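You operate a simulated robot arm through the tools that you are given. There is no shell and no other tool.

You are at the controls of a simulated robot arm. One attempt, no reset.

Task
Leak-test the plug named on the test card at the card's pressure, then turn the dial to zero.
Fine: leave the plug latched in the tester.
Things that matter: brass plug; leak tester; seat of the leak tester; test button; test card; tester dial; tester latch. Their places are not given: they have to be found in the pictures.

The check looks at the end state, three seconds after you hand in, the way a careful person would. Anything else that was tipped, shoved, dropped, spilled or broken makes it a failure.

Robot
A 7-joint arm with a two-finger parallel gripper, fixed in place. Base frame: the origin is at the foot of the arm, x ahead of it, y to its left, z up. Readings come in cm, rad, newtons and seconds.
With the tool pointing down near the work surface it reaches from about 22 to 58 cm from the base axis. Its first joint turns from -1.152 to 1.152 rad. Payload 2.5 kg.
The TCP is the grasp point between the finger pads, 2.3 cm short of the fingertips. In the tool frame z runs along the fingers and y along their closing line. The gripper opens to 9.4 cm. The fingers are 3.8 cm wide and 1 cm thick; the gripper's body (5.4 by 9.6 cm) begins 3.9 cm behind the TCP.
Orientation is that of the tool frame in the base frame, as a unit quaternion [w, x, y, z]. With the fingers straight down and closing along the base's y, the tool's x points along the base's -x, its y along +y and its z along -z.

Tools
- The arm moves only by the tool play_rows. Its argument "targets" is a list of rows, each an object (a shift or turn left out is 0, a gripper value left out holds the last) with "dr": the turn, a rotation vector about the tool's x, y, z in rad, a list of three; "delta_pos": the shift along the tool's x, y, z in cm, a list of three; "gripper": the finger opening in cm, from 0 to 9.4. In form: [{"dr": [wx, wy, wz], "delta_pos": [tx, ty, tz], "gripper": gripper}, ...]. A call has 1 to 20 rows; each row shifts and turns the commanded pose from where the row before left it, along the tool's axes as they then stand. Each row takes 0.2 s and may step no farther than 5 cm and 0.15 rad from the row before; otherwise, or with a gripper value out of range, the whole call is refused. A pose out of reach is approached as far as the arm can. The call stops where the force on the tool passes 90 N (or 10 N more than at its start, if that is more) or the arm is blocked; 0.2 s more then pass. Each finger travels about 10.8 cm/s and halts on what it meets, pressing with about 21 N; the grip force reading is that of the motor and also rises with nothing between the fingers. The clock runs only during rows and for 0.2 s after the last one: add rows that do not move to give the fingers time. It gives the time, the measured TCP pose, the force on the tool (base axes), the opening and the grip force at its end, in the units of the frame above (readings bear some noise), with the torque about the TCP (base axes, N m) and any sound that the robot's microphone picked up.
- Cameras (640 x 400 px; columns grow to the right, rows downward): "scene" is fixed at [8.64, -39.28, 54.93]; the picture's right is [0.98, -0.19, 0.00], its down [-0.10, -0.50, -0.86] and it looks along [0.16, 0.84, -0.51] (base axes); focal length 354 px, centre (320, 200). "wrist" rides on the gripper at [8.6, 1.6, -7.4] in the tool frame; the picture's right is [-0.18, 0.98, 0.00], its down [-0.58, -0.11, -0.81] and it looks along [-0.79, -0.15, 0.59] (tool axes); focal length 243 px, centre (320, 200).
- capture(camera): a new picture of that camera. It takes no simulated time.
- probe_pixels(camera, pixels): for up to 12 pixels [column, row] of the newest picture of that camera ("zoom" is the newest enlarged one), the place [x, y, z] in the base frame of the surface seen there, good to about 0.3 cm. It takes no simulated time.
- enlarge(camera, box): a new picture of the part [left, top, right, bottom] of that camera's present view, enlarged. It takes no simulated time.
- hand_in(): hands the job in; it is judged then, once.

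Open the gripper and draw the arm clear of the work before you hand the job in, unless the task says otherwise.

The tools are called after "Request:" as name(argument=value, ...) on one line, values as JSON. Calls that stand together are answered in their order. play_rows: Moves the arm, as the interface text tells. Its arguments: {"type":"object","properties":{"targets":{"type":"array","items":{"type":"object","properties":{"dr":{"type":"array","items":{"type":"number"}},"delta_pos":{"type":"array","items":{"type":"number"}},"gripper":{"type":"number"}}}}},"required":["targets"]} The other tools are called the same way: capture (camera) takes a picture; probe_pixels (camera, pixels) gives the place of the surface under pixels of a picture; enlarge (camera, box) takes an enlarged picture of a part of a camera's view; hand_in () hands the job in.

At the start:

```text
time_s: 0.0
position: [34.76, 10.98, 35.36]
ee_rot: [0.0, 0.0, 1.0, -0.001]
force: [0.4, -0.2, -0.1]
moment: [-0.01, -0.01, 0.02]
opening: 9.4
finger_force: 0.0
```

scene: 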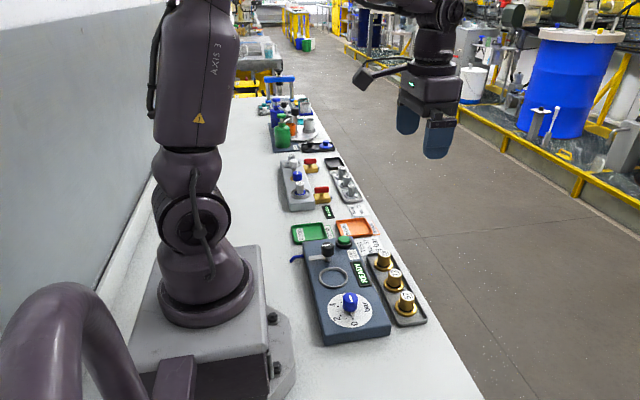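
wrist: 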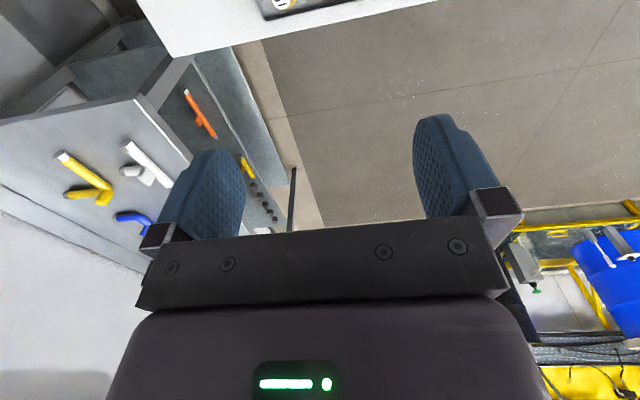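

The scene picture shows a tester around (345,290), plugs at (395,280), and cards around (360,240). I enlarge that region to read them.

Request:
enlarge(camera="scene", box=[280, 200, 440, 350])

Request:
enlarge(camera="scene", box=[320, 200, 400, 270])

Request:
enlarge(camera="scene", box=[250, 90, 390, 220])

```text
2.67 times, centred on (360, 275) of scene
```

zoom: 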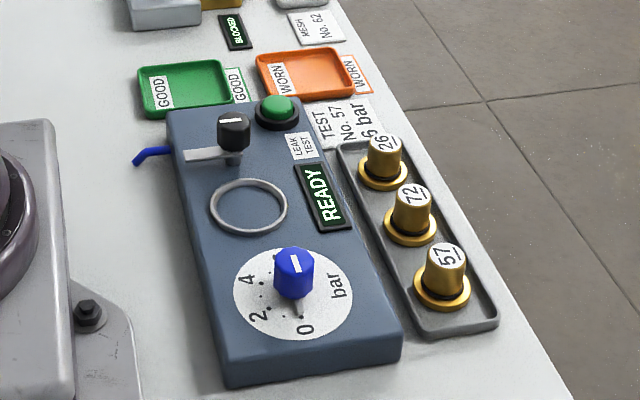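

```text
5.71 times, centred on (360, 235) of scene
```

zoom: 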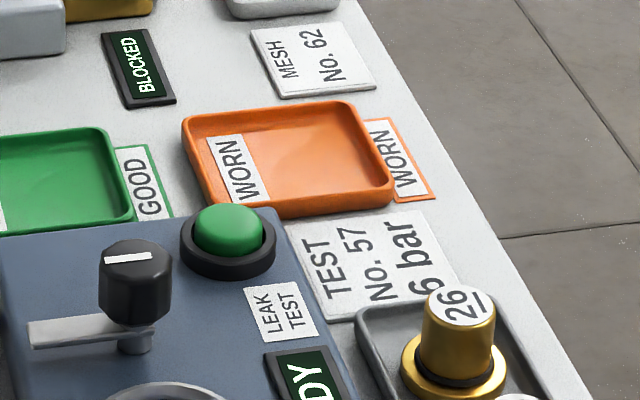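

```text
3.08 times, centred on (320, 155) of scene
```

zoom: 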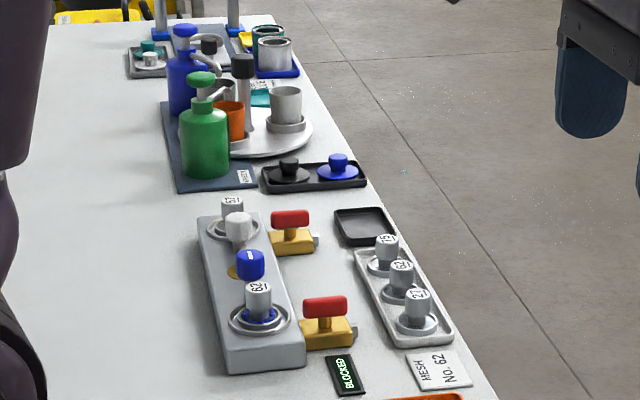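

Card reads "TEST No. 57, 6 bar"; plug 57 is the nearest one in the rack. I make a fresh enlargement of the tester and probe its parts.

Request:
enlarge(camera="scene", box=[280, 225, 440, 350])

```text
3.20 times, centred on (360, 288) of scene
```

zoom: 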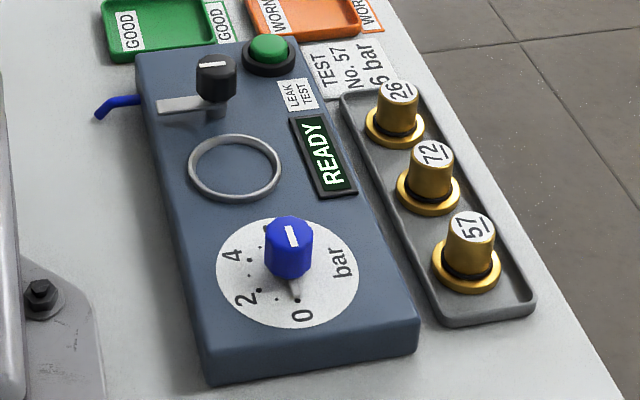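

Request:
probe_pixels(camera="zoom", pixels=[[468, 228], [466, 258], [290, 230], [298, 300], [236, 137], [234, 198], [235, 168], [215, 62], [160, 105], [268, 46], [480, 318], [300, 350]])

Request:
probe_pixels(camera="zoom", pixels=[[140, 60], [205, 350], [415, 320], [290, 45], [350, 315], [220, 110], [432, 150], [440, 320], [195, 172], [278, 168], [303, 316], [250, 260]])

```text
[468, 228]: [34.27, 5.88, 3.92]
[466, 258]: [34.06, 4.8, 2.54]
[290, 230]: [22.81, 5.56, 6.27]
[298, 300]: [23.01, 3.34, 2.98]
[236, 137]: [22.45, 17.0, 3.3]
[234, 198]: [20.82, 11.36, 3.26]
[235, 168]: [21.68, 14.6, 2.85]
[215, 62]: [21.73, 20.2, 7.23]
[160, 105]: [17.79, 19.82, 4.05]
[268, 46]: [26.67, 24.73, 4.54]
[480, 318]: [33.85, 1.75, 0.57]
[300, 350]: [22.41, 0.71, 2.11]
```

```text
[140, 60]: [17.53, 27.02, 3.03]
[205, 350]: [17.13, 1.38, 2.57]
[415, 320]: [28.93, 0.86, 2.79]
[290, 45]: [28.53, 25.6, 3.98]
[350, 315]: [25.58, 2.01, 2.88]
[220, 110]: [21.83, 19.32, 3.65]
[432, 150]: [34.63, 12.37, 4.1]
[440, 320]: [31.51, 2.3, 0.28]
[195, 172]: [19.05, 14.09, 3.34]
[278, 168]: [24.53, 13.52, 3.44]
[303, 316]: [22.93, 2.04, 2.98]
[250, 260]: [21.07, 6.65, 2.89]
```

Positions found: plug 57 at about (34.2, 5.3), dial knob (22.8, 5.2), seat (21.8, 14.1), latch knob (21.7, 20), button (26.7, 24.7). I move the arm over the tester to look at the dial with the wrist camera.

Request:
play_rows(targets=[{"delta_pos": [2.0, -0.6, 3.9]}, {"delta_pos": [2.0, -0.6, 3.9]}, {"delta_pos": [2.0, -0.6, 3.9]}, {"delta_pos": [2.0, -0.6, 3.9]}, {"delta_pos": [2.0, -0.6, 3.0]}, {}])

Request:
capture(camera="wrist")

Request:
capture(camera="scene")

```text
time_s: 1.4
position: [24.75, 8.05, 16.61]
ee_rot: [0.0, 0.0, 1.0, 0.0]
force: [-0.3, 0.4, -1.3]
moment: [0.01, 0.01, 0.0]
opening: 9.39
finger_force: 0.0
```

```text
taken
```

wrist: 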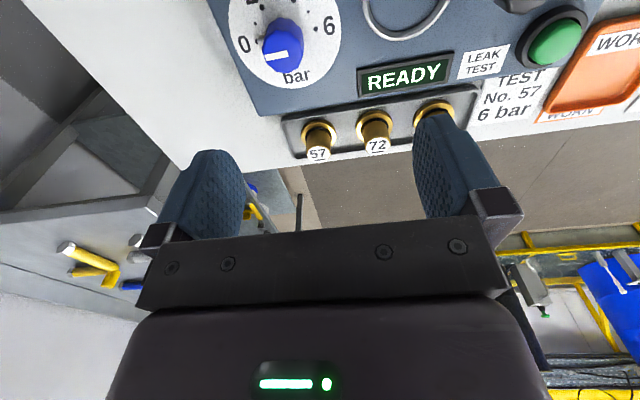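

```text
taken
```

scene: 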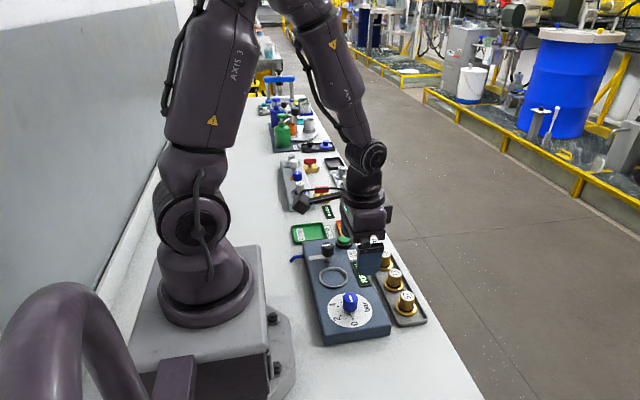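

The dial shows 0 at the -y side and 6 at the +y side (328,25), pointer at 0. I enlarge it and then move toward the latch to see its build.

Request:
enlarge(camera="wrist", box=[220, 0, 480, 165])

Request:
play_rows(targets=[{"delta_pos": [1.5, 3.5, 0]}, {"delta_pos": [1.5, 3.5, 0]}, {}])

Request:
capture(camera="wrist")

Request:
enlarge(camera="wrist", box=[140, 0, 500, 200])

```text
2.42 times, centred on (350, 82) of wrist
```

zoom: 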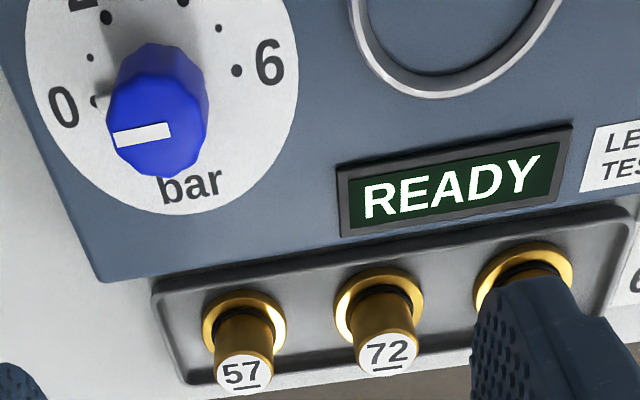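

```text
time_s: 2.2
position: [21.63, 15.14, 16.67]
ee_rot: [0.0, 0.001, 1.0, 0.001]
force: [0.1, -0.4, -1.2]
moment: [0.02, -0.04, -0.02]
opening: 9.43
finger_force: 0.1
```

```text
taken
```

wrist: 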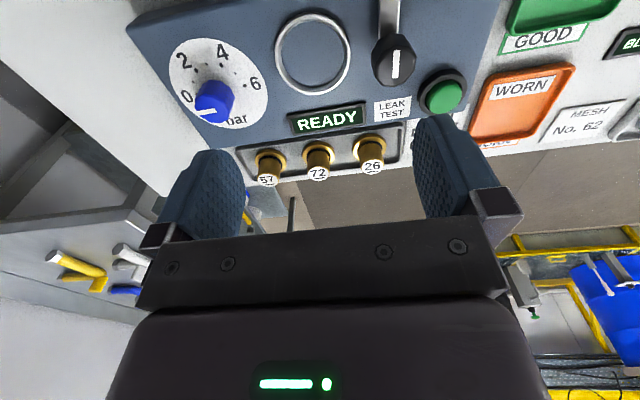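

```text
1.78 times, centred on (320, 100) of wrist
```

zoom: 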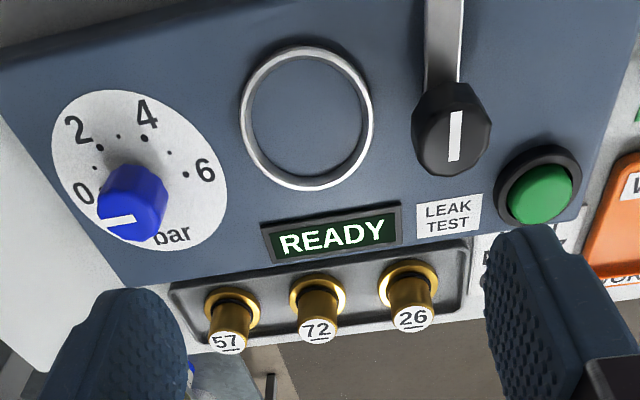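

The wrist view gives a clear view; I probe dial dots, knobs, ring edges, latch and plugs here.

Request:
probe_pixels(camera="zoom", pixels=[[98, 147], [144, 137], [187, 174], [97, 167], [171, 151], [120, 136], [122, 220], [140, 205], [306, 50], [306, 187], [243, 115], [370, 115]])

Request:
probe_pixels(camera="zoom", pixels=[[306, 115], [445, 20], [455, 135], [450, 160], [540, 195], [226, 342], [316, 330], [412, 320], [258, 305], [207, 308], [231, 293], [175, 290]])

Request:
enlarge(camera="wrist", box=[165, 20, 275, 130])

```text
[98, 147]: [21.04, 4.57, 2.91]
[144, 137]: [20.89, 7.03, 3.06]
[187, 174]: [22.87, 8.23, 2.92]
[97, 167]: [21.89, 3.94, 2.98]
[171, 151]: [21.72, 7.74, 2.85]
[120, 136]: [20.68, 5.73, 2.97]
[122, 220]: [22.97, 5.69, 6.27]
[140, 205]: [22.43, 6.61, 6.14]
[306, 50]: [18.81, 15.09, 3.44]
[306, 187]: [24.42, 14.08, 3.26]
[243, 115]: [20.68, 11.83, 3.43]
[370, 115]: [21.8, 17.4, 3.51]
```

```text
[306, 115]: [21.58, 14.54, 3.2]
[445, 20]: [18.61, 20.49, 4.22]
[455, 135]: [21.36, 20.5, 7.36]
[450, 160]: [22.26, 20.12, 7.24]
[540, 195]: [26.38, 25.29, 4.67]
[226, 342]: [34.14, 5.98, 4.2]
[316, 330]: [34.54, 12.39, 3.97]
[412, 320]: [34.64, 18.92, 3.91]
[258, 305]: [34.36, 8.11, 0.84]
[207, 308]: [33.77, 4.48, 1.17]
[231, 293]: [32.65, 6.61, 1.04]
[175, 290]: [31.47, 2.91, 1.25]
```

```text
3.64 times, centred on (220, 75) of wrist
```

zoom: 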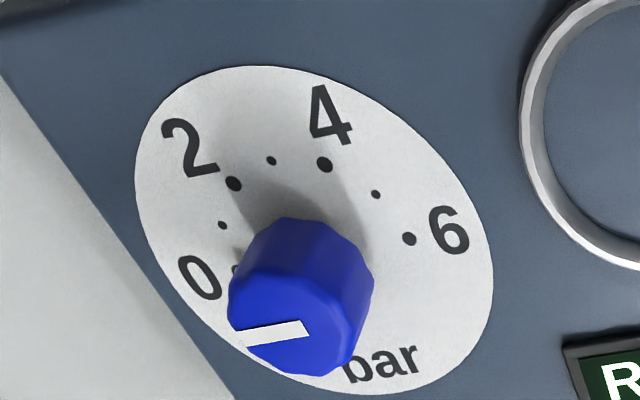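

Centres: plug 57 ≈ (34.25, 6.05), seat ≈ (21.6, 14.6), latch knob ≈ (21.7, 20.2), dial centre ≈ (22.85, 5.9) with 6 bar half a turn from 0. I move over plug 57 with the gripper at 6 cm and look again.

Request:
play_rows(targets=[{"delta_pos": [-3.155, -2.27, 0], "gripper": 6}, {"delta_pos": [-3.155, -2.27, 0]}, {"delta_pos": [-3.155, -2.27, 0]}, {"delta_pos": [-3.155, -2.27, 0]}, {"delta_pos": [0, 0, 3.5]}, {}, {}])

Request:
capture(camera="wrist")

Request:
enlarge(camera="scene", box=[340, 220, 460, 340])

```text
time_s: 3.8
position: [34.42, 5.98, 13.29]
ee_rot: [-0.001, 0.001, 1.0, 0.0]
force: [-1.1, 0.2, 0.2]
moment: [0.01, 0.02, 0.0]
opening: 5.99
finger_force: 0.1
```

```text
taken
```

wrist: 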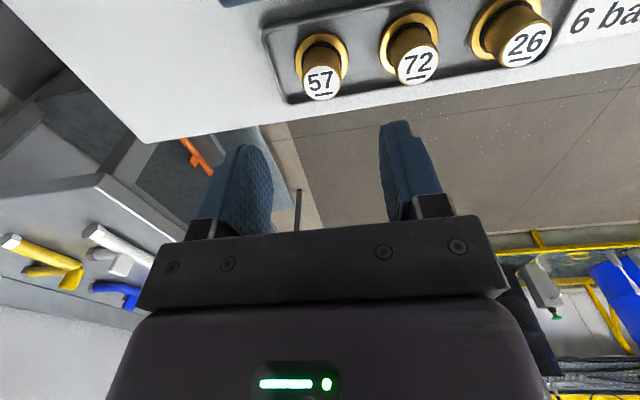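

```text
3.33 times, centred on (400, 280) of scene
```

zoom: 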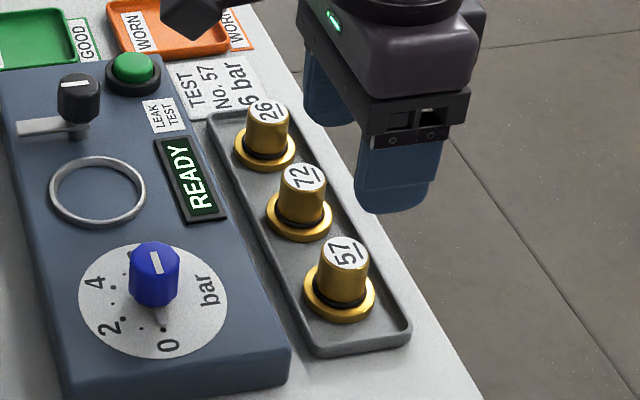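

Plug 57's top is at (321,80) in the wrist view. I probe its edges, and the flange edges in the scene enlargement, for accurate centre and heights.

Request:
probe_pixels(camera="wrist", pixels=[[321, 82], [306, 82], [337, 82], [321, 97], [321, 66], [298, 60], [345, 60], [342, 75], [275, 60], [290, 100], [418, 66], [321, 50]])

Request:
probe_pixels(camera="zoom", pixels=[[345, 252], [340, 280], [340, 297], [340, 305], [340, 318], [308, 290], [374, 292], [330, 335], [400, 330], [370, 340], [360, 265], [322, 252]])

```text
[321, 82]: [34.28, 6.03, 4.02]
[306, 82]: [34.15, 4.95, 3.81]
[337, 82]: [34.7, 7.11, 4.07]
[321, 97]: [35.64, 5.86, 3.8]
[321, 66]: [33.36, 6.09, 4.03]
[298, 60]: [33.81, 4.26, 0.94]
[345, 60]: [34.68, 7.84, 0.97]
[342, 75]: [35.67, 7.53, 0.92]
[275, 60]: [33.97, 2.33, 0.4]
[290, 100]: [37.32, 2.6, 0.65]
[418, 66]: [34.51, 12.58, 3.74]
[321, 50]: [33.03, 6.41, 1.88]
```

```text
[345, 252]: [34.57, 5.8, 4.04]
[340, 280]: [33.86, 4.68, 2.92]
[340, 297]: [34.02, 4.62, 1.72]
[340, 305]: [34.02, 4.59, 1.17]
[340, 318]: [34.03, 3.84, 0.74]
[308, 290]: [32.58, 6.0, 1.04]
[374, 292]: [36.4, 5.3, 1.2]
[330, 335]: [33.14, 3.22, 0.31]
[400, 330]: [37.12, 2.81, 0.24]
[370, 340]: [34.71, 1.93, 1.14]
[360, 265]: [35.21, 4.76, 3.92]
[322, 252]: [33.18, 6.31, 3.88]
```

Plug 57 centre is (34.4, 6.0), top z 4.0, flange top about 1.1. The TCP is directly above, so I descend 9 cm and close.

Request:
play_rows(targets=[{"delta_pos": [0, 0, 3]}, {"delta_pos": [0, 0, 3]}, {"delta_pos": [0, 0, 2]}, {"delta_pos": [0, 0, 1]}, {}, {}])

Request:
enlarge(camera="scene", box=[340, 220, 460, 340])

Request:
capture(camera="wrist")

```text
time_s: 5.2
position: [34.3, 6.01, 4.23]
ee_rot: [-0.001, 0.0, 1.0, 0.0]
force: [0.5, 0.4, -0.4]
moment: [-0.01, 0.03, -0.01]
opening: 5.99
finger_force: 0.0
```

```text
3.33 times, centred on (400, 280) of scene
```

zoom: 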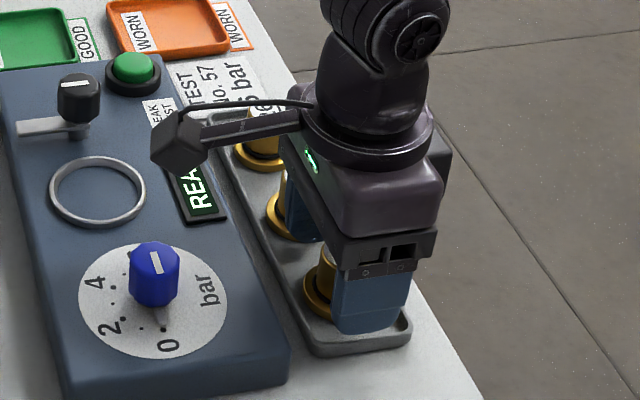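

```text
taken
```

wrist: 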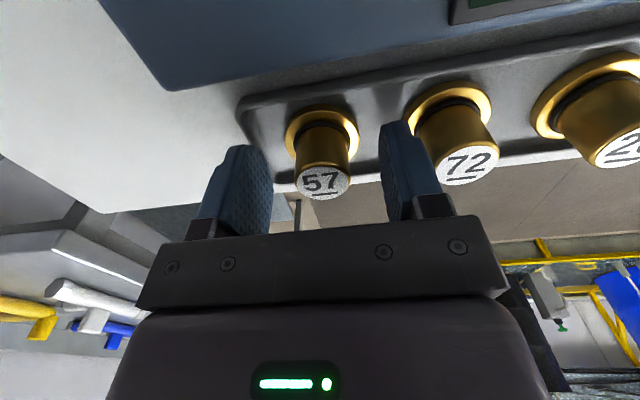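

The fingers straddle plug 57 with clearance to 72. I close on it, then lift a little to check the hold.

Request:
play_rows(targets=[{"gripper": 2.0}, {"gripper": 2.0}, {}, {}, {"delta_pos": [0, 0, -2]}, {"delta_pos": [0, 0, -4]}, {"delta_pos": [0, 0, -3]}, {}])

Request:
capture(camera="wrist")

Request:
enlarge(camera="scene", box=[340, 220, 460, 340])

```text
time_s: 7.0
position: [34.49, 5.99, 13.41]
ee_rot: [0.0, 0.0, 1.0, 0.0]
force: [0.0, 0.2, -2.5]
moment: [0.01, 0.0, 0.05]
opening: 2.74
finger_force: 20.4
```

```text
taken
```

wrist: 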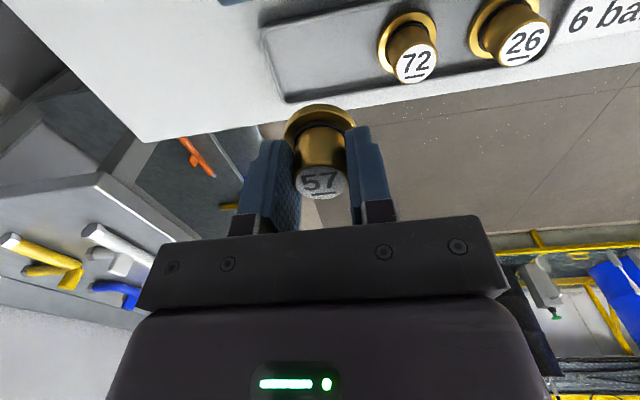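

```text
3.33 times, centred on (400, 280) of scene
```

zoom: 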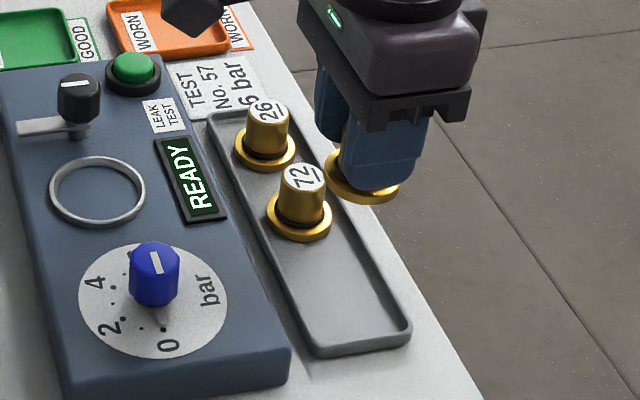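

Plug 57 is lifted. I probe the seat ring's edges again for a better centre, and the plug's flange as held.

Request:
probe_pixels(camera="zoom", pixels=[[52, 192], [143, 190], [97, 159], [98, 224], [65, 166], [130, 216], [65, 217], [130, 168], [97, 192], [30, 192], [97, 145]])

Request:
probe_pixels(camera="wrist", pixels=[[320, 182], [299, 182], [343, 182], [320, 120], [288, 130], [352, 118], [320, 107]])

```text
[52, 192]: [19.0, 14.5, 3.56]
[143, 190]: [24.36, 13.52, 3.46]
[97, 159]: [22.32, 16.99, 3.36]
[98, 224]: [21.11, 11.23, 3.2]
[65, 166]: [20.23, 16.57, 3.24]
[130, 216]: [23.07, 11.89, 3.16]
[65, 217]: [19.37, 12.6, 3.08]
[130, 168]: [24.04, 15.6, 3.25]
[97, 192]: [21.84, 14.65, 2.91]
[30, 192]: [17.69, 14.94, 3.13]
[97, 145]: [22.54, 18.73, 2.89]
```

```text
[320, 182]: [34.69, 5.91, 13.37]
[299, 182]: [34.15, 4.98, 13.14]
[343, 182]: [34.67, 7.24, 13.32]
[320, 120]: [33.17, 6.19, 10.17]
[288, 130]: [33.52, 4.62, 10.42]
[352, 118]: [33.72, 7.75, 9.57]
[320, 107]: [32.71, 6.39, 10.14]
```

Seat centre averages to about (21.65, 14.35), floor z ≈ 2.9. I carry the plug above it, down to z≈9.4, and check the alignment.

Request:
play_rows(targets=[{"delta_pos": [3.19, 2.09, 0]}, {"delta_pos": [3.19, 2.09, 0]}, {"delta_pos": [3.19, 2.09, 0]}, {"delta_pos": [3.19, 2.09, 0]}, {"delta_pos": [0, 0, 2]}, {"delta_pos": [0, 0, 2]}, {}, {}])

Request:
capture(camera="wrist")

Request:
enlarge(camera="wrist", box=[240, 20, 400, 220])

Request:
enlarge(camera="scene", box=[285, 220, 405, 340])

```text
time_s: 8.8
position: [21.69, 14.37, 9.07]
ee_rot: [0.0, 0.001, 1.0, -0.001]
force: [-0.2, -0.3, -1.6]
moment: [0.02, -0.01, 0.01]
opening: 2.73
finger_force: 20.9
```

```text
taken
```

wrist: 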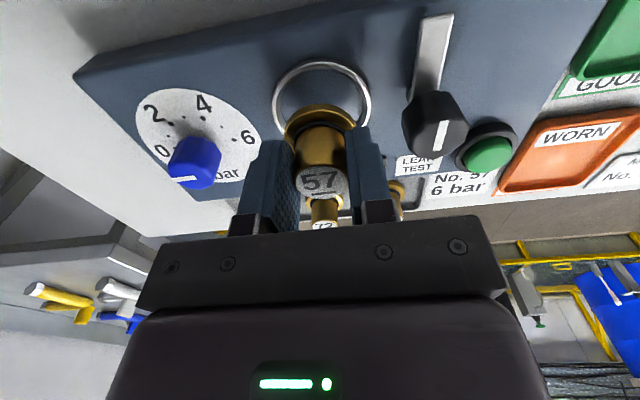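

```text
2.00 times, centred on (320, 120) of wrist
```

zoom: 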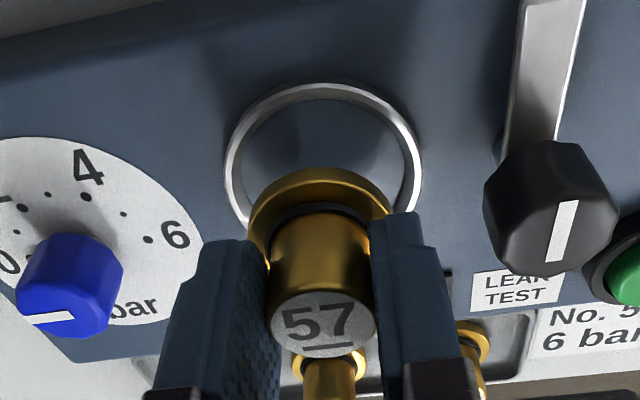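

```text
3.33 times, centred on (345, 280) of scene
```

zoom: 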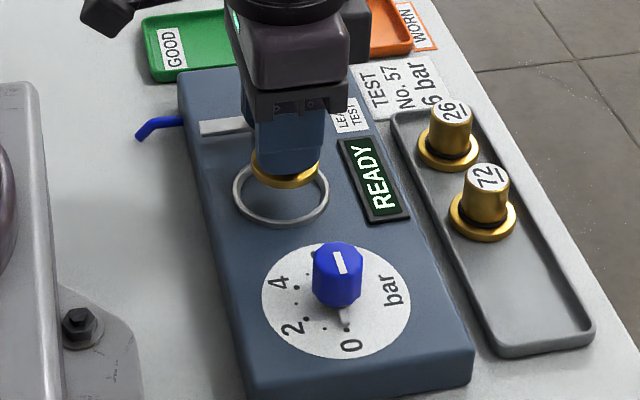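

By projection the plug is about 0.1 cm forward of the ring centre (21.6, 14.4). I nudge 0.12 cm back and lower to just above the expected contact.

Request:
play_rows(targets=[{"delta_pos": [0.12, 0, 0]}, {"delta_pos": [0, 0, 1.0]}, {"delta_pos": [0, 0, 0.9]}, {}, {}])

Request:
enlarge(camera="scene", box=[310, 230, 370, 290])

Request:
enlarge(camera="wrist", box=[240, 20, 400, 220])

```text
time_s: 10.0
position: [21.56, 14.39, 7.31]
ee_rot: [0.0, 0.0, 1.0, -0.001]
force: [-0.6, 0.3, -1.7]
moment: [0.03, 0.03, 0.0]
opening: 2.73
finger_force: 21.4
```

```text
6.67 times, centred on (340, 260) of scene
```

zoom: 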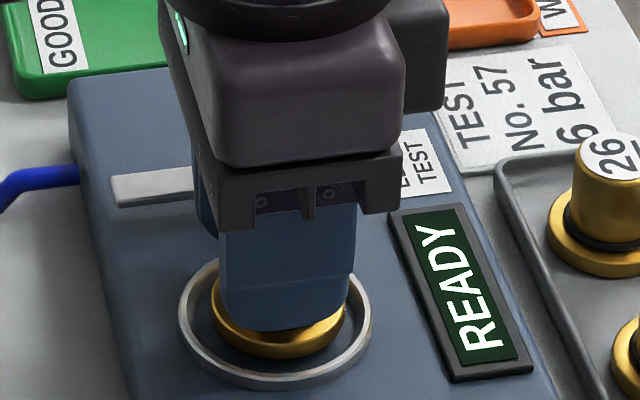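

```text
2.00 times, centred on (320, 120) of wrist
```

zoom: 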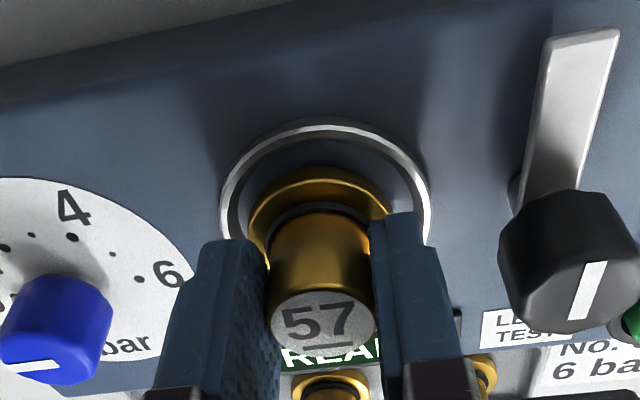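

The flange sits centred inside the ring in both views. I lower further in small steps, watching the force.

Request:
play_rows(targets=[{"delta_pos": [0, 0.05, 0.2]}, {"delta_pos": [0, 0, 0.15]}, {}])

Request:
play_rows(targets=[{"delta_pos": [0, 0, 0.12]}, {}])

```text
time_s: 10.8
position: [21.52, 14.46, 6.86]
ee_rot: [0.0, 0.0, 1.0, 0.0]
force: [-0.5, 0.0, -1.8]
moment: [0.04, 0.04, 0.02]
opening: 2.73
finger_force: 21.0
```

```text
time_s: 11.4
position: [21.5, 14.39, 6.75]
ee_rot: [0.0, 0.0, 1.0, 0.001]
force: [-3.4, -0.2, 10.2]
moment: [-0.13, 0.05, -0.04]
opening: 2.74
finger_force: 21.3
```

Contact force of 10 N at z 6.75 matches the seat floor. I release and rise to look.

Request:
play_rows(targets=[{"gripper": 4.6}, {}, {}, {"delta_pos": [0, 0, -1.5]}, {"delta_pos": [0, 0, -4]}, {"delta_pos": [0, 0, -4]}, {}])

Request:
capture(camera="wrist")

Request:
enlarge(camera="scene", box=[295, 220, 385, 310])

Request:
enlarge(camera="wrist", box=[220, 0, 460, 160])

```text
time_s: 13.0
position: [21.34, 14.55, 16.28]
ee_rot: [0.0, 0.001, 1.0, 0.0]
force: [-0.2, 0.2, 0.6]
moment: [0.05, 0.0, -0.01]
opening: 4.6
finger_force: 0.1
```

```text
taken
```

wrist: 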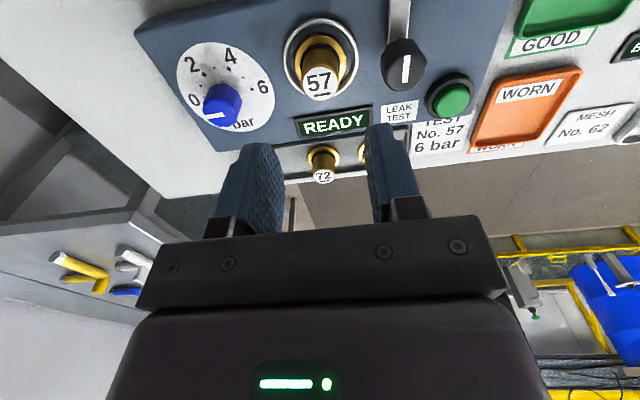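

```text
4.44 times, centred on (340, 265) of scene
```

zoom: 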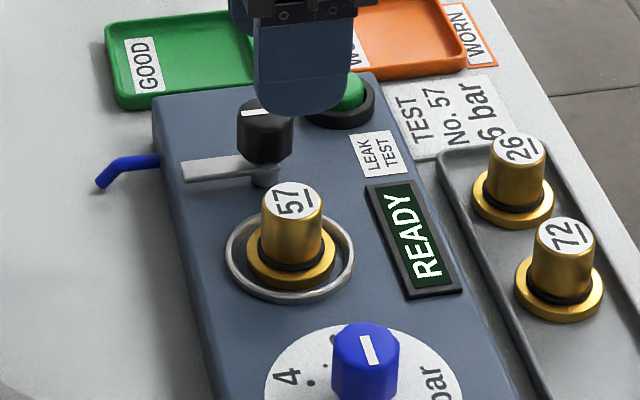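

```text
2.50 times, centred on (340, 80) of wrist
```

zoom: 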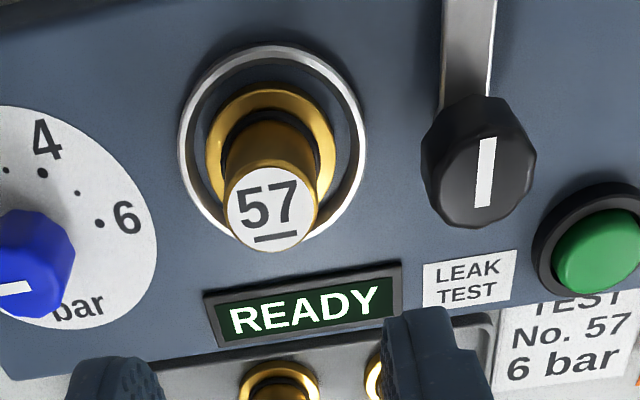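

Plug 57 sits flat in the ring. Now I probe the latch knob's top and arm for its grasp.

Request:
probe_pixels(camera="zoom", pixels=[[485, 172], [455, 172], [512, 172], [485, 145], [485, 200], [470, 30], [480, 220], [430, 140], [527, 150], [268, 208], [590, 240]])

Request:
enlarge(camera="wrist", box=[360, 0, 480, 130])

Request:
enlarge(camera="scene", box=[310, 230, 370, 290])

```text
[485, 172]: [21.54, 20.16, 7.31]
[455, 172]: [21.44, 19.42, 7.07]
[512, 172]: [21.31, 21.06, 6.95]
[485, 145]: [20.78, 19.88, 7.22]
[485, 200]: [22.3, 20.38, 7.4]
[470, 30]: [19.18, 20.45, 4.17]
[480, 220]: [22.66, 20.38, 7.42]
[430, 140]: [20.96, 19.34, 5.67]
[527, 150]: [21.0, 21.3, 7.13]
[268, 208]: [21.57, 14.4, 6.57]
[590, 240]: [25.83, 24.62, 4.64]
```

```text
3.08 times, centred on (420, 65) of wrist
```

zoom: 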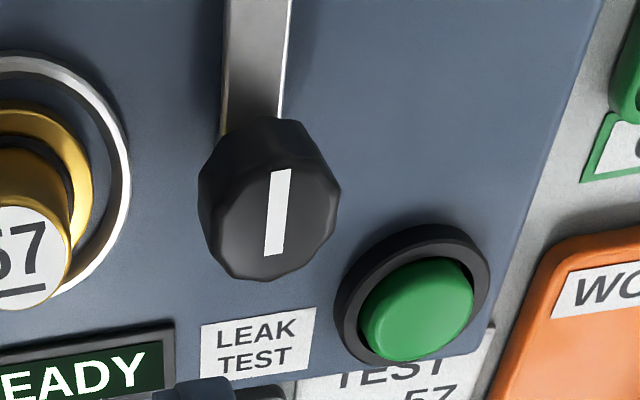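

```text
6.67 times, centred on (340, 260) of scene
```

zoom: 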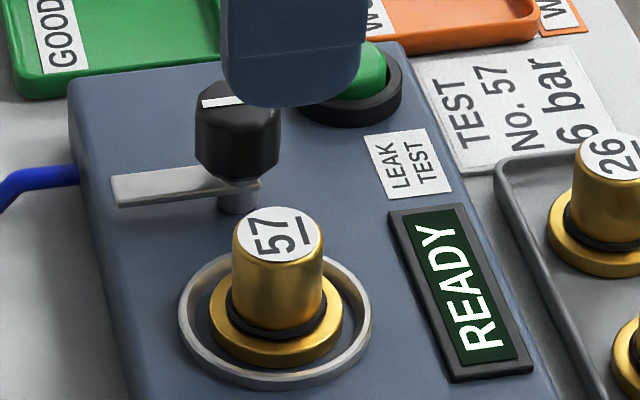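

Latch knob centre ≈ (21.6, 20.2), top z 7.3, arm top z 4.2 pointing to -x. I move over it and descend with 4.4 cm opening so the tips stop at about z 5.1.

Request:
play_rows(targets=[{"delta_pos": [-0.05, 2.95, 0], "gripper": 4.4}, {"delta_pos": [-0.05, 2.95, 0]}, {"delta_pos": [0, 0, 3]}, {"delta_pos": [0, 0, 2]}, {}, {}])

Request:
capture(camera="wrist")

Request:
enlarge(camera="scene", box=[295, 210, 385, 300])

```text
time_s: 14.4
position: [21.49, 20.2, 11.31]
ee_rot: [-0.001, 0.0, 1.0, 0.0]
force: [-0.1, 0.5, 0.0]
moment: [-0.01, 0.01, 0.02]
opening: 4.41
finger_force: 0.1
```

```text
taken
```

wrist: 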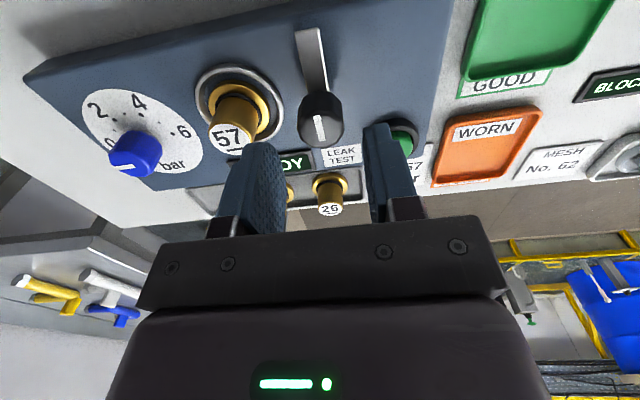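

```text
4.44 times, centred on (340, 255) of scene
```

zoom: 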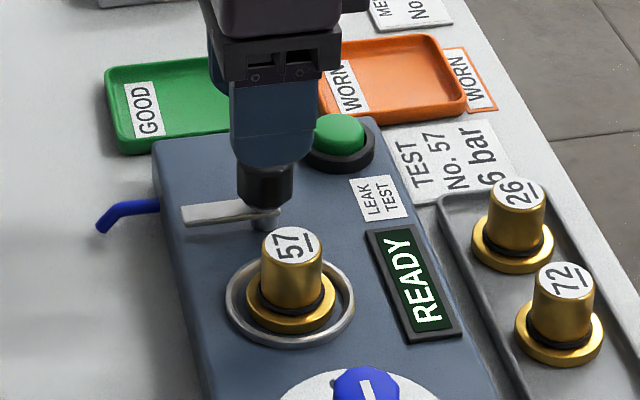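

Fingers are aligned around the knob. I descend 3.9 cm and close on it.

Request:
play_rows(targets=[{"delta_pos": [0, 0, 2]}, {"delta_pos": [0, 0, 1.9]}, {}, {"gripper": 1.8}, {}, {}])

Request:
capture(camera="wrist")

```text
time_s: 15.8
position: [21.52, 20.4, 7.45]
ee_rot: [0.001, 0.0, 1.0, 0.0]
force: [3.2, 4.8, -9.4]
moment: [-0.45, 0.06, 0.01]
opening: 2.8
finger_force: 45.7
```

```text
taken
```

wrist: 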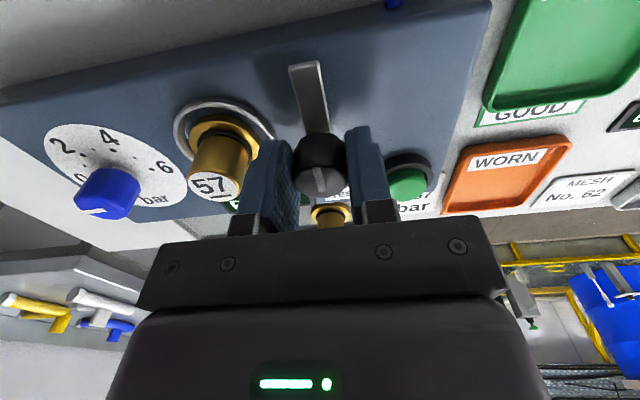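

Gripped at 2.8 cm with the knob between the pads. I shift 0.1 cm to relieve the side force and turn 0.42 rad counter-clockwise (seen from above) to test the latch's movement.

Request:
play_rows(targets=[{"delta_pos": [0, 0.12, 0]}, {"dr": [0, 0, -0.14]}, {"dr": [0, 0, -0.14]}, {"dr": [0, 0, -0.14]}, {}])

Request:
enlarge(camera="scene", box=[295, 210, 385, 300])

```text
time_s: 17.0
position: [21.56, 20.24, 7.5]
ee_rot: [-0.001, -0.208, 0.978, -0.002]
force: [9.9, -12.9, -36.6]
moment: [0.54, -0.04, 0.0]
opening: 2.78
finger_force: 45.5
```

```text
4.44 times, centred on (340, 255) of scene
```

zoom: 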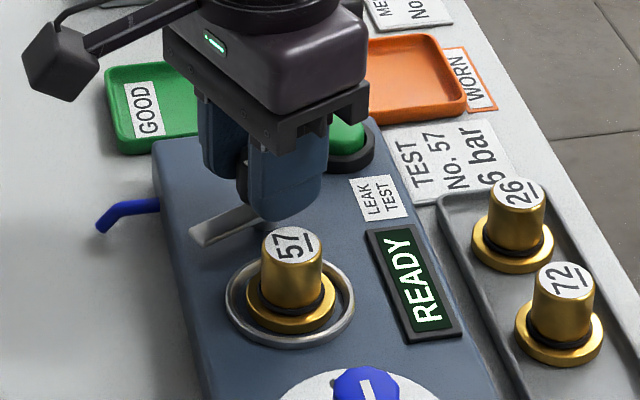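

The arm of the latch swings the right way, but there is a 37 N preload downward. I relieve it (a bit down and sideways) and check the force.

Request:
play_rows(targets=[{"delta_pos": [-0.03, -0.1, 0.15]}, {}])

```text
time_s: 17.6
position: [21.71, 20.18, 7.5]
ee_rot: [-0.002, -0.209, 0.978, -0.001]
force: [-5.4, -23.0, 28.0]
moment: [-0.15, 0.81, -0.02]
opening: 2.77
finger_force: 44.9
```

Small preload remains; I ease up 0.06 cm and continue turning 0.42 rad.

Request:
play_rows(targets=[{"delta_pos": [0, 0, -0.06]}, {"dr": [0, 0, -0.14]}, {"dr": [0, 0, -0.14]}, {"dr": [0, 0, -0.14]}, {}])

Request:
enlarge(camera="scene", box=[295, 210, 385, 300])

```text
time_s: 18.8
position: [21.72, 20.21, 7.41]
ee_rot: [-0.003, -0.407, 0.914, -0.002]
force: [-2.1, -27.4, 30.4]
moment: [0.1, 0.19, -0.05]
opening: 2.72
finger_force: 45.2
```

```text
4.44 times, centred on (340, 255) of scene
```

zoom: 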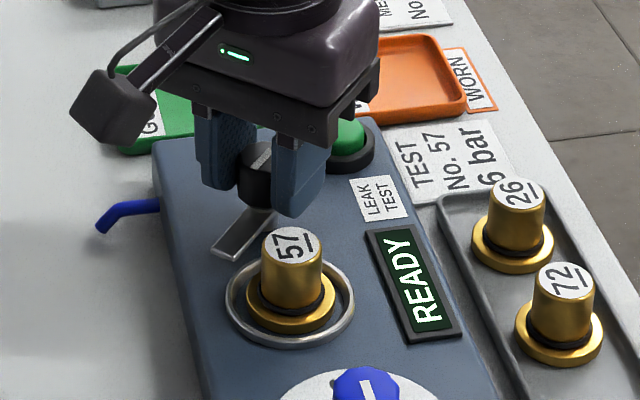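

Latch is at about 48°. I relieve the side preload and continue.

Request:
play_rows(targets=[{"delta_pos": [0.11, -0.1, -0.06]}, {"dr": [0, 0, -0.14]}, {"dr": [0, 0, -0.14]}, {"dr": [0, 0, -0.14]}, {}])

Request:
enlarge(camera="scene", box=[295, 210, 385, 300])

```text
time_s: 20.0
position: [21.74, 20.0, 7.32]
ee_rot: [0.0, -0.589, 0.808, 0.001]
force: [16.3, -6.4, -33.8]
moment: [-0.46, 0.56, -0.03]
opening: 2.77
finger_force: 44.8
```

```text
4.44 times, centred on (340, 255) of scene
```

zoom: 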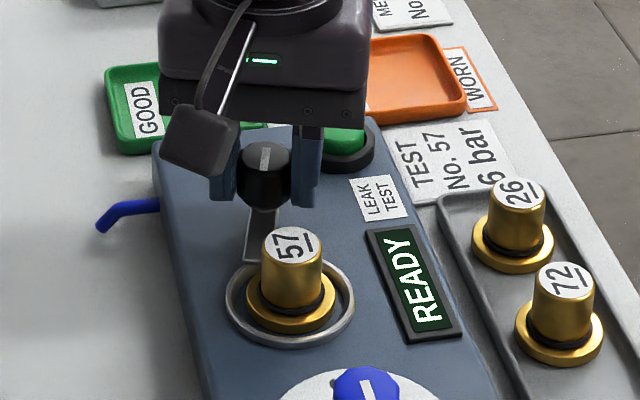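

Only about 18° remain. I relieve the preload and turn 0.28 rad more.

Request:
play_rows(targets=[{"delta_pos": [-0.02, -0.07, 0.07]}, {"dr": [0, 0, -0.14]}, {"dr": [0, 0, -0.14]}, {}])

Request:
enlarge(camera="scene", box=[310, 230, 370, 290])

Request:
capture(camera="wrist")

```text
time_s: 21.0
position: [21.78, 20.14, 7.35]
ee_rot: [0.0, -0.696, 0.718, -0.002]
force: [16.4, -11.7, -17.2]
moment: [0.62, 0.34, -0.02]
opening: 2.8
finger_force: 45.3
```

```text
6.67 times, centred on (340, 260) of scene
```

zoom: 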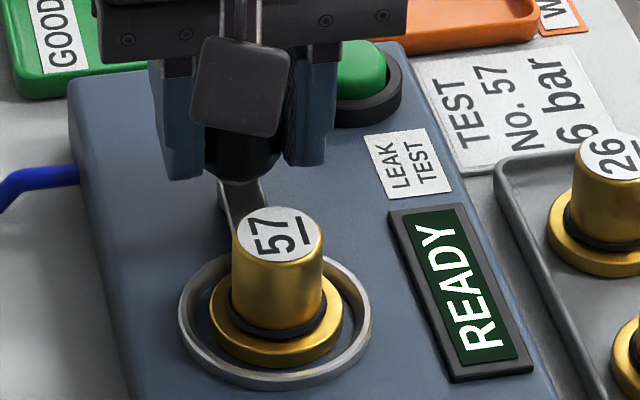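

```text
taken
```

wrist: 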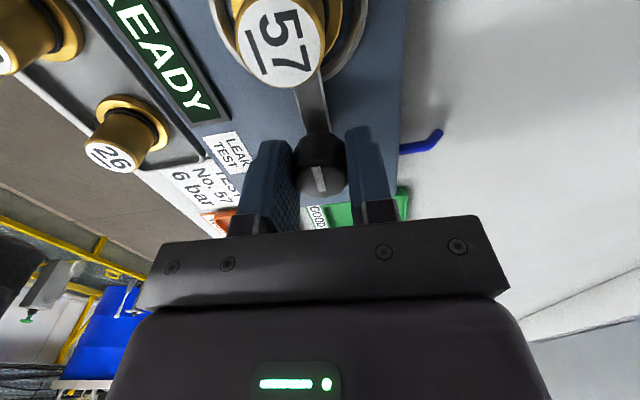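

The latch arm now points to the plug (88°). I turn a further 0.07 rad and check for a stop.

Request:
play_rows(targets=[{"delta_pos": [0, -0.08, 0.03], "dr": [0, 0, -0.07]}, {}])

Request:
enlarge(camera="wrist", box=[220, 0, 420, 220])

```text
time_s: 21.6
position: [21.83, 20.14, 7.31]
ee_rot: [-0.001, 0.721, -0.693, 0.001]
force: [5.2, -6.9, -3.4]
moment: [-0.5, -0.5, -0.4]
opening: 2.77
finger_force: 44.9
```

```text
1.82 times, centred on (320, 110) of wrist
```

zoom: 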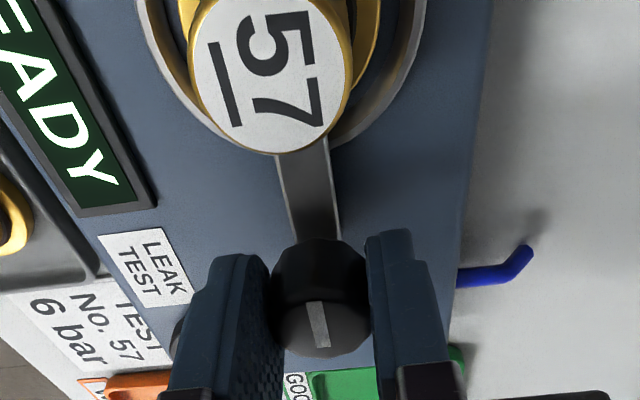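

The -0.4 N m turning moment shows the latch is at its stop. I open, rise, and move over the dial.

Request:
play_rows(targets=[{"gripper": 4.8}, {}, {}, {"delta_pos": [0, 0, -3]}, {"delta_pos": [0, 0, -4]}, {"delta_pos": [3.57, -0.134, 0]}, {"delta_pos": [3.57, -0.134, 0]}, {"delta_pos": [3.57, -0.134, 0]}, {"delta_pos": [3.57, -0.134, 0]}, {"dr": [0, 0, 0.04]}, {}])

Request:
capture(camera="wrist")

Request:
enlarge(camera="scene", box=[285, 210, 405, 340])

```text
time_s: 24.0
position: [22.74, 5.7, 14.26]
ee_rot: [0.0, -0.707, 0.708, 0.0]
force: [-0.5, 0.3, 0.2]
moment: [0.03, 0.02, 0.01]
opening: 4.82
finger_force: 0.0
```

```text
taken
```

wrist: 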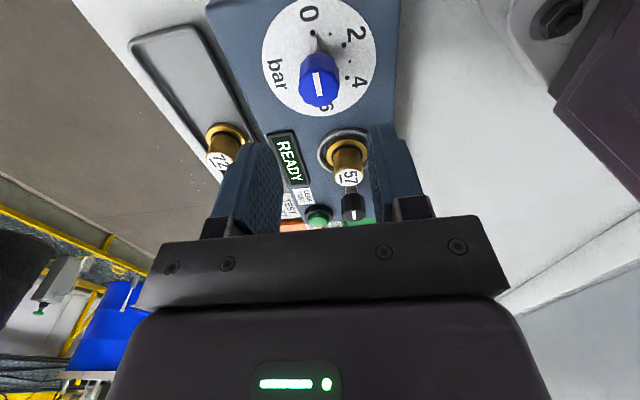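

```text
3.08 times, centred on (345, 275) of scene
```

zoom: 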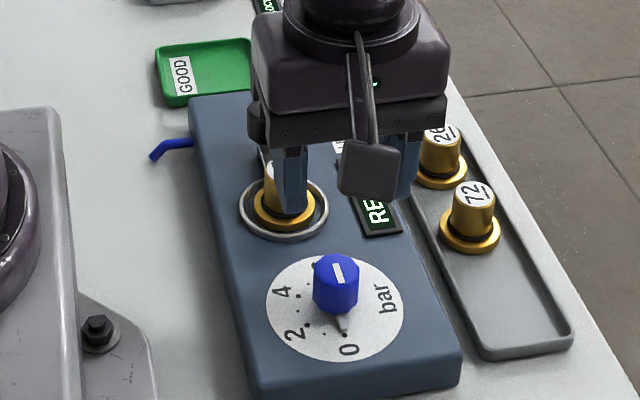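

The dial is at (318,75) in the wrist picture. I enlarge and probe knob and dots for the exact centre.

Request:
enlarge(camera="wrist", box=[240, 0, 400, 130])

```text
3.08 times, centred on (320, 65) of wrist
```

zoom: 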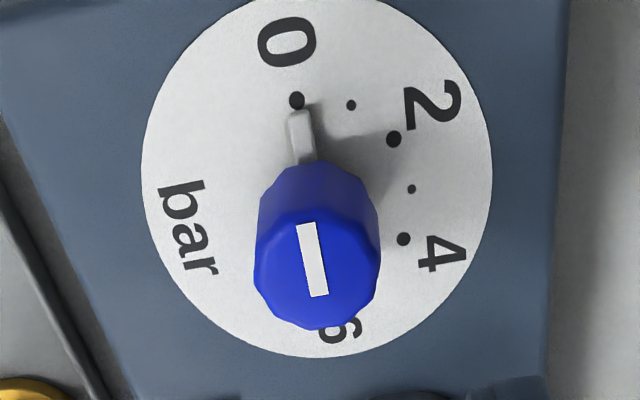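

Request:
probe_pixels(camera="zoom", pixels=[[313, 262], [270, 265], [370, 255], [318, 310], [312, 225], [297, 100], [351, 105], [394, 139], [411, 189], [403, 239], [145, 180], [490, 180]])

Request:
probe_pixels(camera="zoom", pixels=[[305, 350], [302, 120], [305, 150], [310, 190]])

```text
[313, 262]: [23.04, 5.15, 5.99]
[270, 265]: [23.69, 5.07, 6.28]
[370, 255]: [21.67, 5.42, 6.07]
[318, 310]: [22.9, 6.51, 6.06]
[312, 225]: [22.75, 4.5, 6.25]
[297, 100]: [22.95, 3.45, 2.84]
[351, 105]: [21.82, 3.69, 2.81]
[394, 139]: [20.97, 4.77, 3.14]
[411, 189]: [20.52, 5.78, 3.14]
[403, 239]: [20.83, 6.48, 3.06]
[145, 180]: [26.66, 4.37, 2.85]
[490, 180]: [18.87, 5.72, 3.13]
```

```text
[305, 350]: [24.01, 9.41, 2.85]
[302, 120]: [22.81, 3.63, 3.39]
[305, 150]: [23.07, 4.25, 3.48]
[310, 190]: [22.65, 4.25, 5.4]
```

Dial axis ≈ (22.85, 5.75); pointer on the 0 dot. I descend 7.8 cm around the knob and close.

Request:
play_rows(targets=[{"delta_pos": [-0.05, -0.06, 3]}, {"delta_pos": [0, 0, 3]}, {"delta_pos": [0, 0, 1.8]}, {}, {"gripper": 1.8}, {}, {}])

Request:
capture(camera="wrist")

Request:
enlarge(camera="scene", box=[285, 210, 405, 340])

```text
time_s: 25.6
position: [22.98, 5.94, 6.39]
ee_rot: [0.0, -0.706, 0.708, 0.0]
force: [8.5, 0.2, -26.2]
moment: [-0.24, 0.42, 0.01]
opening: 2.8
finger_force: 44.9
```

```text
taken
```

wrist: 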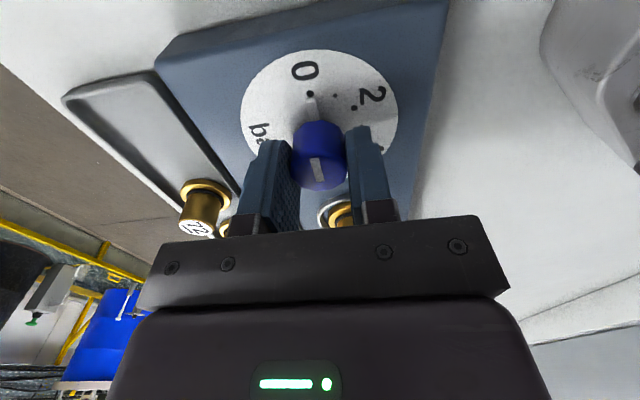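

```text
3.08 times, centred on (345, 275) of scene
```

zoom: 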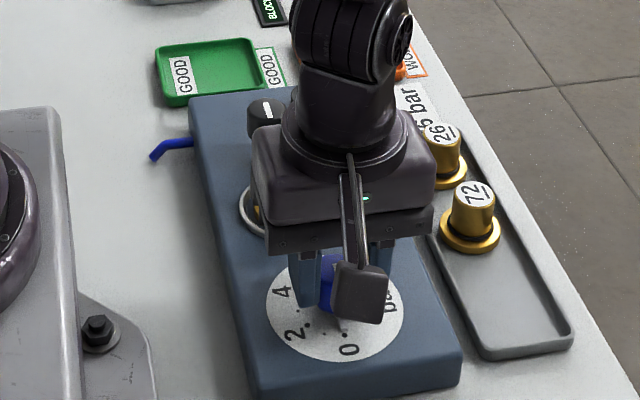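

Gripped. I turn the dial clockwise (seen from above) through 0.9 rad first and check.

Request:
play_rows(targets=[{"delta_pos": [0, -0.06, 0.05]}, {"dr": [0, 0, 0.15]}, {"dr": [0, 0, 0.15]}, {"dr": [0, 0, 0.15]}, {"dr": [0, 0, 0.15]}, {"dr": [0, 0, 0.15]}, {"dr": [0, 0, 0.15]}, {}])

Request:
capture(camera="wrist")

Request:
enlarge(camera="scene", box=[285, 210, 405, 340])

```text
time_s: 27.4
position: [23.16, 5.76, 6.46]
ee_rot: [0.002, -0.326, 0.945, -0.001]
force: [25.1, -20.9, -32.0]
moment: [0.35, 0.04, 0.06]
opening: 2.81
finger_force: 45.3
```

```text
taken
```

wrist: 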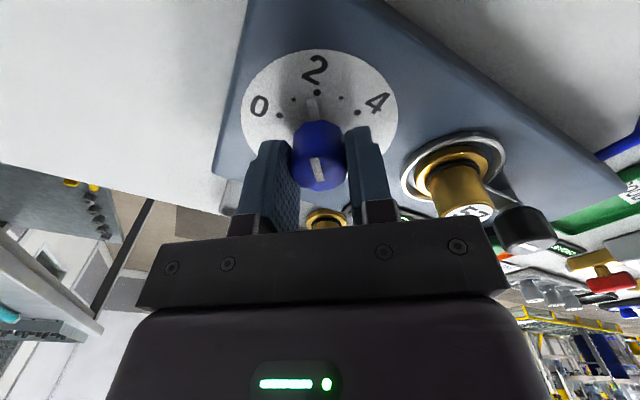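

```text
3.08 times, centred on (345, 275) of scene
```

zoom: 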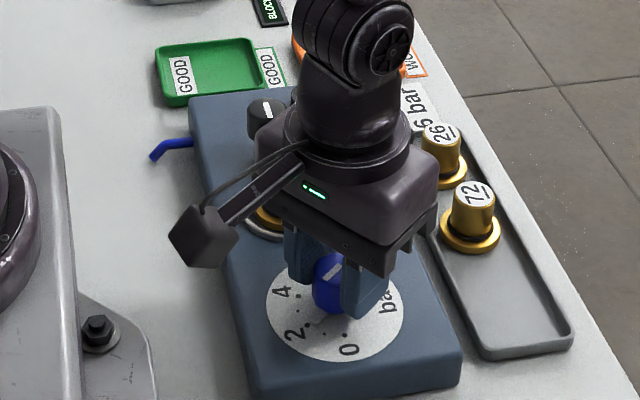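

The dial follows (pointer just short of 2 bar). I relieve the preload and turn another 1.05 rad.

Request:
play_rows(targets=[{"delta_pos": [-0.03, -0.15, 0.06]}, {"dr": [0, 0, 0.15]}, {"dr": [0, 0, 0.15]}, {"dr": [0, 0, 0.15]}, {"dr": [0, 0, 0.15]}, {"dr": [0, 0, 0.15]}, {"dr": [0, 0, 0.15]}, {"dr": [0, 0, 0.15]}, {}])

Request:
capture(camera="wrist")

```text
time_s: 29.4
position: [23.14, 5.58, 6.37]
ee_rot: [0.001, 0.192, 0.981, -0.002]
force: [9.9, -28.7, 26.3]
moment: [-0.14, -0.77, 0.02]
opening: 2.8
finger_force: 44.9
```

```text
taken
```

wrist: 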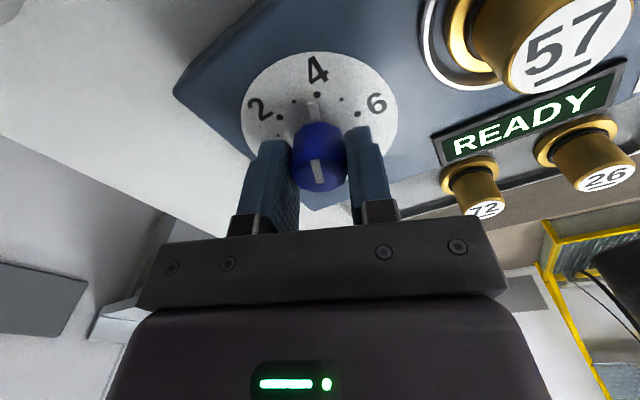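

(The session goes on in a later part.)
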